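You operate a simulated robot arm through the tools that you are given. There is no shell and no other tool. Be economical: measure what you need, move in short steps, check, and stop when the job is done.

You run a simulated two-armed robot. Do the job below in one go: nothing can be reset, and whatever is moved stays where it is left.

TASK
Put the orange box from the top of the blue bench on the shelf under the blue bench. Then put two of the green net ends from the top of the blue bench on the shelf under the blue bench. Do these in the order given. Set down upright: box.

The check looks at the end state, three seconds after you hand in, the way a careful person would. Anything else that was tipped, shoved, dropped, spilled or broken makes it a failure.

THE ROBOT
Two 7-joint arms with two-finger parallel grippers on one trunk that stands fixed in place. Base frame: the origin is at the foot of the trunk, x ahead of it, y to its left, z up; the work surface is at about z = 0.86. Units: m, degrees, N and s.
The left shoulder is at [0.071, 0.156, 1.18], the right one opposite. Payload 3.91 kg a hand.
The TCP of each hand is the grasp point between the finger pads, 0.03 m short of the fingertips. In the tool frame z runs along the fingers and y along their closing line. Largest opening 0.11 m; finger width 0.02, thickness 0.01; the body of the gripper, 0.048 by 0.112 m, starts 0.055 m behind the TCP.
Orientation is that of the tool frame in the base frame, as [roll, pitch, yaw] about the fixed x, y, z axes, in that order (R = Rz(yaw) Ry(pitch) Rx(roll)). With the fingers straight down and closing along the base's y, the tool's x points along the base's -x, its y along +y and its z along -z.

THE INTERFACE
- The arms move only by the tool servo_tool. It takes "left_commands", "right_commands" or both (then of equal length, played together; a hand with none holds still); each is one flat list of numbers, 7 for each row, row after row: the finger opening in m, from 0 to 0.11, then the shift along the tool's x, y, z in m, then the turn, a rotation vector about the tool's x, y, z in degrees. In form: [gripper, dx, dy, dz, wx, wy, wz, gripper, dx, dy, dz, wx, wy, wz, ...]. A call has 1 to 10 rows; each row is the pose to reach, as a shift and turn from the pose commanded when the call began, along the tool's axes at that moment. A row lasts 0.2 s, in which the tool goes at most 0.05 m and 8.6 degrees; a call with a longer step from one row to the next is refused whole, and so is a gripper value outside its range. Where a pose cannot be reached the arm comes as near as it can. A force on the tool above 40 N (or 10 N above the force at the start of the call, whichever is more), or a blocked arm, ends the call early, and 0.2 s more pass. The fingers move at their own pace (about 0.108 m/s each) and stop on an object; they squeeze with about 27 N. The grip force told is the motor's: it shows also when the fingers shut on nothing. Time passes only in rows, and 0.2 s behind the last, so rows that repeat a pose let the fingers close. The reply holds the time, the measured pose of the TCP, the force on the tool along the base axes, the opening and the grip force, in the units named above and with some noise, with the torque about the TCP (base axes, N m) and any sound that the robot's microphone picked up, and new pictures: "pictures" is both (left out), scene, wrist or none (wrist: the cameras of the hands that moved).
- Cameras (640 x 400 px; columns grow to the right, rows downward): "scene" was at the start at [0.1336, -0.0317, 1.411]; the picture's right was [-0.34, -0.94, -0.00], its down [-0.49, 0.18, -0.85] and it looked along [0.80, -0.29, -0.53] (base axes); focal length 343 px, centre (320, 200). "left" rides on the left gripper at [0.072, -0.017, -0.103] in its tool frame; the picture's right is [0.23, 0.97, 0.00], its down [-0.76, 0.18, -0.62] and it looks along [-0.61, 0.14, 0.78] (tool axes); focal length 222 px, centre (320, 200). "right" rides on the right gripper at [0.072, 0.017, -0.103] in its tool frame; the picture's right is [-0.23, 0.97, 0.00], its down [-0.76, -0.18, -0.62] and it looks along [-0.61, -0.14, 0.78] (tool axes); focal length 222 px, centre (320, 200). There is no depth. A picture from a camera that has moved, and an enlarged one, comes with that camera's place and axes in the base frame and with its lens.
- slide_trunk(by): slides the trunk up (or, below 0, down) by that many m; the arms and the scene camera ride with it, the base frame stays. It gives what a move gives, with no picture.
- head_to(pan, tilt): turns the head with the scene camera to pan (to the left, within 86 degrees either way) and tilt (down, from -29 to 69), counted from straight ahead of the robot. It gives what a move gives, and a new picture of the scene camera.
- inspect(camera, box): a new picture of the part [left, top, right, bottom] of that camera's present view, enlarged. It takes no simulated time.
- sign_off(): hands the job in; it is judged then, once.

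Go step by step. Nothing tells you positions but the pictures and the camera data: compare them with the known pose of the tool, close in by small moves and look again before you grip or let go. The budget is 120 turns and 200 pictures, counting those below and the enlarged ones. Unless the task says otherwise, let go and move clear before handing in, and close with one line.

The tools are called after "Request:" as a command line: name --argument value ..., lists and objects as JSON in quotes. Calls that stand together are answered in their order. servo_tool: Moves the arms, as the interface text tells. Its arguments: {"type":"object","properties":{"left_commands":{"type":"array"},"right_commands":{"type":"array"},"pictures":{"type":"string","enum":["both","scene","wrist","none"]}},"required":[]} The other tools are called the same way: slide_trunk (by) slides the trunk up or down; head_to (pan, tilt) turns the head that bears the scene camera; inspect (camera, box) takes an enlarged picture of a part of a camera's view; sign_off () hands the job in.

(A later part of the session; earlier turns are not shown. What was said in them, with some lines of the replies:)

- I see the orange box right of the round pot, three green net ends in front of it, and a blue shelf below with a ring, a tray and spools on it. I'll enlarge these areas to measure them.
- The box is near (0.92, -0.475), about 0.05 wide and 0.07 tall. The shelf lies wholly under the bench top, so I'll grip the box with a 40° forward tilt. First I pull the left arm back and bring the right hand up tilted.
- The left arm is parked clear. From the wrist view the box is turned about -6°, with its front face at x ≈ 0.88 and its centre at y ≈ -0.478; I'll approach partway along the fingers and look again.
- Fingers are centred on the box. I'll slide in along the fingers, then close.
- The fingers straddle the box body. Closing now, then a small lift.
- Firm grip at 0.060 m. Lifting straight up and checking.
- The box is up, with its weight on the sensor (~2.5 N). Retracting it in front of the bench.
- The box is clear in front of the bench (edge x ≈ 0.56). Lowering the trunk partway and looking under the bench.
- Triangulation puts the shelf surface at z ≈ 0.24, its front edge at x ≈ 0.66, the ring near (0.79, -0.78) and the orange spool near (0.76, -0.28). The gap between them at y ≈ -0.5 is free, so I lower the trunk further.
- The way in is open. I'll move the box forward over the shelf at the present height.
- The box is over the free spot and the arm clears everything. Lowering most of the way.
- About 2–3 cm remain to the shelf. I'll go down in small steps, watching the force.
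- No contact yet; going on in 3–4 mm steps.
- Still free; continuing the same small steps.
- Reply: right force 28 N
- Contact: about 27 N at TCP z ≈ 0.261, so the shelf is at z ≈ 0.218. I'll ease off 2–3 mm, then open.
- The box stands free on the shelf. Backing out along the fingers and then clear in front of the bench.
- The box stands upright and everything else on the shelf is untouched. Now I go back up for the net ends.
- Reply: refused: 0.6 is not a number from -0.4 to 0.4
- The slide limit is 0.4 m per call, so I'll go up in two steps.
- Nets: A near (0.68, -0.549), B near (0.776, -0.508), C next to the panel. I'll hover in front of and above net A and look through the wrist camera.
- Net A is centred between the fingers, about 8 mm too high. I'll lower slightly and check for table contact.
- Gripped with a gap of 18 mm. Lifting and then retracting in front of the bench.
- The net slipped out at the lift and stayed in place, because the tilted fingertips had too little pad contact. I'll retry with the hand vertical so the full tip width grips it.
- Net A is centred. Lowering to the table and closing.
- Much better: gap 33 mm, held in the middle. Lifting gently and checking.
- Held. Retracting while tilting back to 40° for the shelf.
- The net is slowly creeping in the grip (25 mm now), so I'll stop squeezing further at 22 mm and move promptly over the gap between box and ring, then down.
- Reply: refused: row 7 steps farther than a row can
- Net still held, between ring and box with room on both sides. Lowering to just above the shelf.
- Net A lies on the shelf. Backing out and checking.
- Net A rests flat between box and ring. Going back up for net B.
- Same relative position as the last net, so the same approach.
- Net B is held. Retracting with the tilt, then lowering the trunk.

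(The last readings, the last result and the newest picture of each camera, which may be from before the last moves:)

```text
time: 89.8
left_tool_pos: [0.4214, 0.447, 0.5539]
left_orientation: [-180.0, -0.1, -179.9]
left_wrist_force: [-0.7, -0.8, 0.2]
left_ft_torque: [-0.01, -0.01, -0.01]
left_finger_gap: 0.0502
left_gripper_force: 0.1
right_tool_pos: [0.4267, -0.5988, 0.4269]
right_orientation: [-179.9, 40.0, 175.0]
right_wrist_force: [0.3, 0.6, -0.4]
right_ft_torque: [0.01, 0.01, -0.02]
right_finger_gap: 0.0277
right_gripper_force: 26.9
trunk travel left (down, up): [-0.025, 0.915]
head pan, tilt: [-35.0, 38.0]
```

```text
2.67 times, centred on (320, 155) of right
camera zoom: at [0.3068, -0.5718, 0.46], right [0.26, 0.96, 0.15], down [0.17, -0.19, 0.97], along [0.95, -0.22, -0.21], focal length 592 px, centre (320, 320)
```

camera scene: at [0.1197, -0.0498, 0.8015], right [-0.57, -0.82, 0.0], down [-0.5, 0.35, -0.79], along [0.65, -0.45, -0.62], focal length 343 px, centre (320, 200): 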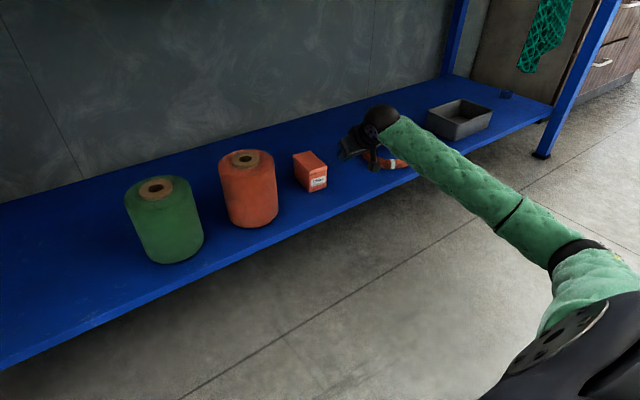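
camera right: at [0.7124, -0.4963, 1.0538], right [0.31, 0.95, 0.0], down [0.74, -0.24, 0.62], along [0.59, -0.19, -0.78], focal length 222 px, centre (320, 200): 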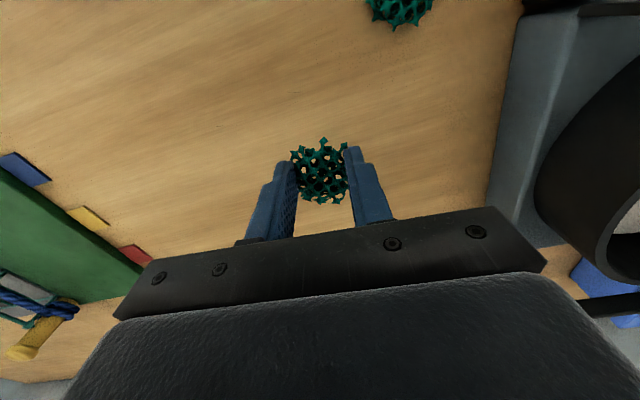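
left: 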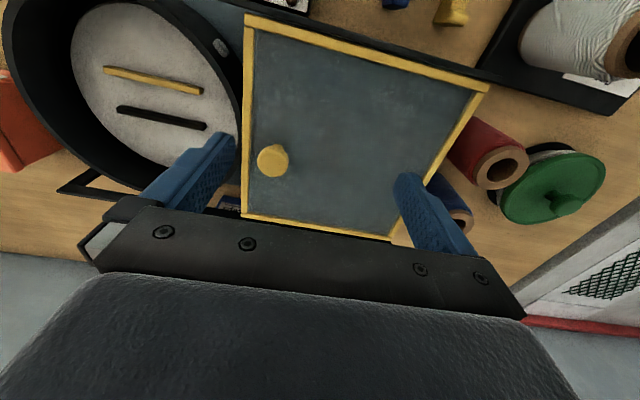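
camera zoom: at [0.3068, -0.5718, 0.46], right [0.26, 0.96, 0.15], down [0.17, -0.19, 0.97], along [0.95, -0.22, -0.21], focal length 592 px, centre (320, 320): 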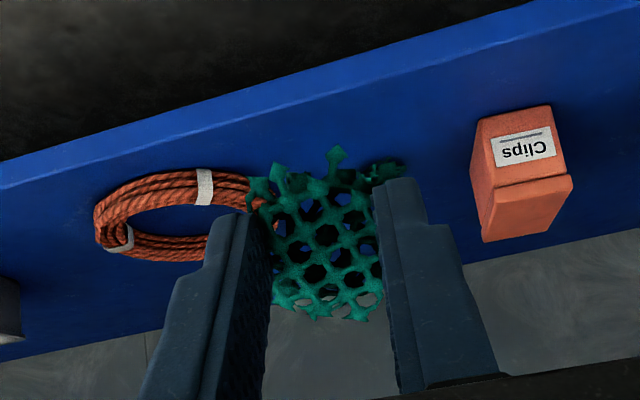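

Still held (28 mm). Moving in to a free spot in front of net A, then down.

Request:
servo_tool --right_commands '[0.024, -0.0356, 0, 0.0299, 0, 0, 0, 0.024, -0.0712, 0, 0.0598, 0, 0, 0, 0.024, -0.1068, 0.001, 0.0897, 0, 0, 0, 0.024, -0.1424, 0.001, 0.1196, 0, 0, 0, 0.024, -0.178, 0.001, 0.1495, 0, 0, 0, 0.024, -0.2137, 0.001, 0.1794, 0, 0, 0, 0.024, -0.1867, 0.001, 0.2116, 0, 0, 0, 0.024, -0.1597, 0.001, 0.2438, 0, 0, 0, 0.024, -0.132, 0.001, 0.2767, 0, 0, 0, 0.024, -0.132, 0.001, 0.2767, 0, 0, 0]' --pictures "wrist"

Request:
inspect --camera "scene" --box '[260, 80, 500, 230]'

```text
time: 92.0
left_tool_pos: [0.421, 0.4469, 0.5526]
left_orientation: [-180.0, 0.0, -180.0]
left_wrist_force: [-0.6, 0.0, 0.0]
left_ft_torque: [-0.01, 0.01, 0.03]
left_finger_gap: 0.0498
left_gripper_force: 0.0
right_tool_pos: [0.7066, -0.6213, 0.2981]
right_orientation: [180.0, 40.0, 174.9]
right_wrist_force: [-0.1, 0.5, 0.2]
right_ft_torque: [0.01, 0.0, -0.01]
right_finger_gap: 0.0265
right_gripper_force: 27.7
trunk travel left (down, up): [-0.025, 0.915]
head pan, tilt: [-35.0, 38.0]
camera right: at [0.5862, -0.5951, 0.3314], right [0.26, 0.96, 0.15], down [0.17, -0.19, 0.97], along [0.95, -0.22, -0.21], focal length 222 px, centre (320, 200)
```

right: 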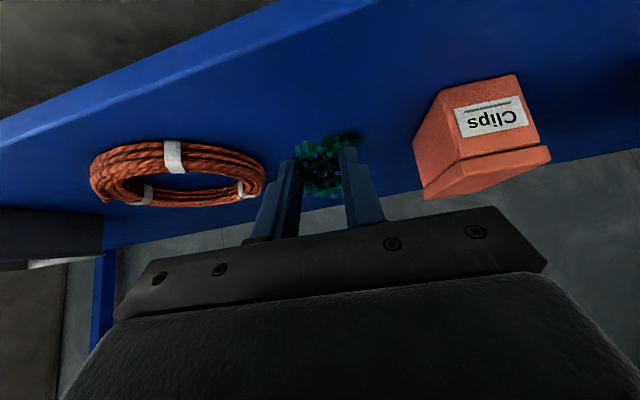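

```text
2.67 times, centred on (380, 155) of scene
camera zoom: at [0.1197, -0.05, 0.8015], right [-0.57, -0.82, 0.0], down [-0.5, 0.35, -0.79], along [0.65, -0.45, -0.62], focal length 915 px, centre (160, 320)
```

zoom: 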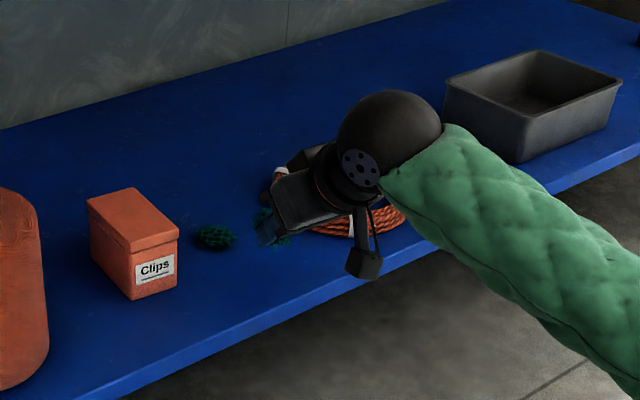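

Plenty of room. Lowering to the shelf and opening.

Request:
servo_tool --right_commands '[0.024, 0.0085, 0, 0.01, 0, 0, 0, 0.024, 0.017, 0, 0.02, 0, 0, 0, 0.024, 0.0245, 0, 0.029, 0, 0, 0, 0.024, 0.0275, 0, 0.0325, 0, 0, 0, 0.03, 0.0275, 0, 0.0325, 0, 0, 0, 0.045, 0.0275, 0, 0.0325, 0, 0, 0, 0.06, 0.0275, 0, 0.0325, 0, 0, 0, 0.07, 0.0275, 0, 0.0325, 0, 0, 0, 0.07, 0.0275, 0, 0.0325, 0, 0, 0]' --pictures "wrist"

```text
time: 94.0
left_tool_pos: [0.4204, 0.4473, 0.5527]
left_orientation: [-179.9, 0.0, -179.9]
left_wrist_force: [-0.5, 0.0, 1.0]
left_ft_torque: [0.01, 0.03, 0.03]
left_finger_gap: 0.0503
left_gripper_force: 0.0
right_tool_pos: [0.7055, -0.6225, 0.2565]
right_orientation: [179.9, 39.9, 175.0]
right_wrist_force: [0.1, 0.9, 0.3]
right_ft_torque: [-0.01, -0.03, 0.03]
right_finger_gap: 0.07
right_gripper_force: 0.1
trunk travel left (down, up): [-0.025, 0.915]
head pan, tilt: [-35.0, 38.0]
camera right: at [0.5849, -0.595, 0.2891], right [0.26, 0.96, 0.15], down [0.17, -0.19, 0.97], along [0.95, -0.22, -0.21], focal length 222 px, centre (320, 200)
```

right: 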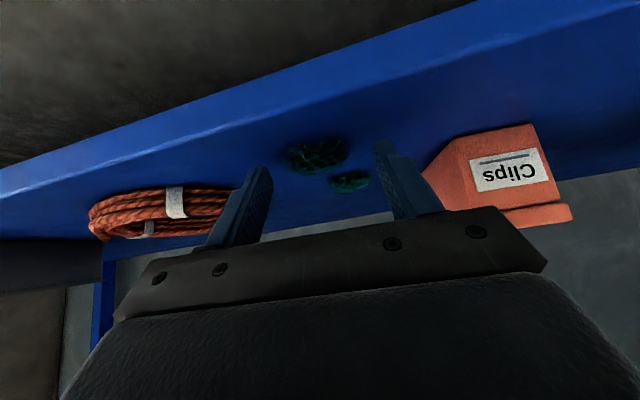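

Both nets are down. Backing out.

Request:
servo_tool --right_commands '[0.07, 0, 0, -0.03, 0, 0, 0, 0.07, 0, 0, -0.07, 0, 0, 0, 0.07, 0, 0, -0.12, 0, 0, 0, 0.07, 0.021, -0.0036, -0.158, 0, 0, 0, 0.07, 0.042, -0.0072, -0.196, 0, 0, 0, 0.07, 0.063, -0.0108, -0.234, 0, 0, 0, 0.07, 0.084, -0.0144, -0.272, 0, 0, 0, 0.07, 0.105, -0.018, -0.312, 0, 0, 0]' --pictures "none"

Request:
inspect --camera "scene" --box '[260, 80, 500, 230]'

Request:
slide_trunk --by 0.4

Request:
inspect --camera "scene" --box '[0, 0, 640, 400]'

```text
time: 95.8
left_tool_pos: [0.4193, 0.4477, 0.553]
left_orientation: [-179.9, 0.0, -180.0]
left_wrist_force: [-0.3, 0.1, 0.7]
left_ft_torque: [0.03, 0.01, -0.01]
left_finger_gap: 0.0499
left_gripper_force: 0.2
right_tool_pos: [0.4225, -0.6135, 0.4302]
right_orientation: [-180.0, 39.9, 175.0]
right_wrist_force: [0.1, -0.8, -0.3]
right_ft_torque: [-0.02, 0.0, 0.02]
right_finger_gap: 0.0699
right_gripper_force: 0.0
trunk travel left (down, up): [-0.025, 0.915]
head pan, tilt: [-35.0, 38.0]
```

```text
2.67 times, centred on (380, 155) of scene
camera zoom: at [0.1198, -0.0498, 0.8015], right [-0.57, -0.82, 0.0], down [-0.5, 0.35, -0.79], along [0.65, -0.45, -0.62], focal length 915 px, centre (160, 320)
```

zoom: 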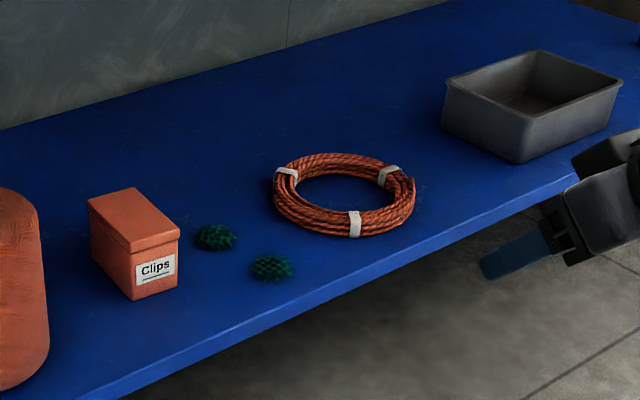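

```text
time: 99.6
left_tool_pos: [0.4211, 0.4472, 0.952]
left_orientation: [-180.0, 0.0, -180.0]
left_wrist_force: [-0.3, -0.2, -0.1]
left_ft_torque: [0.03, 0.01, 0.01]
left_finger_gap: 0.0501
left_gripper_force: 0.0
right_tool_pos: [0.423, -0.6153, 0.8301]
right_orientation: [180.0, 40.0, 175.0]
right_wrist_force: [0.5, -0.4, 0.5]
right_ft_torque: [-0.02, 0.0, 0.0]
right_finger_gap: 0.0703
right_gripper_force: 0.0
trunk travel left (down, up): [-0.425, 0.515]
head pan, tilt: [-35.0, 38.0]
```

```text
1.00 times, centred on (320, 200) of scene (not enlarged: the box is as wide or as high as the picture)
camera zoom: at [0.1197, -0.0499, 1.2014], right [-0.57, -0.82, 0.0], down [-0.5, 0.35, -0.79], along [0.65, -0.45, -0.62], focal length 343 px, centre (320, 200)
```

zoom: 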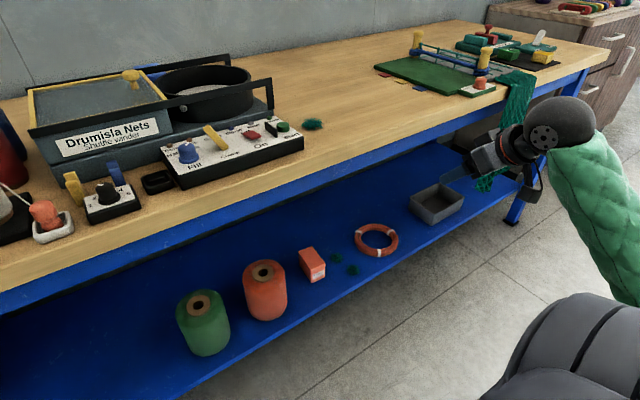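

The orange box stands upright on the shelf with two net ends beside it, the third net end is still on the bench, and nothing else I can see has moved. Both hands are empty and clear, so I'm handing in.

Request:
sign_off

```text
The job is handed in.
```

The job is handed in: the orange box stands upright on the shelf under the blue bench, with two green net ends lying beside it. The first net end slipped from the grip once, stayed where it was on the bench, and was picked up on the second try.
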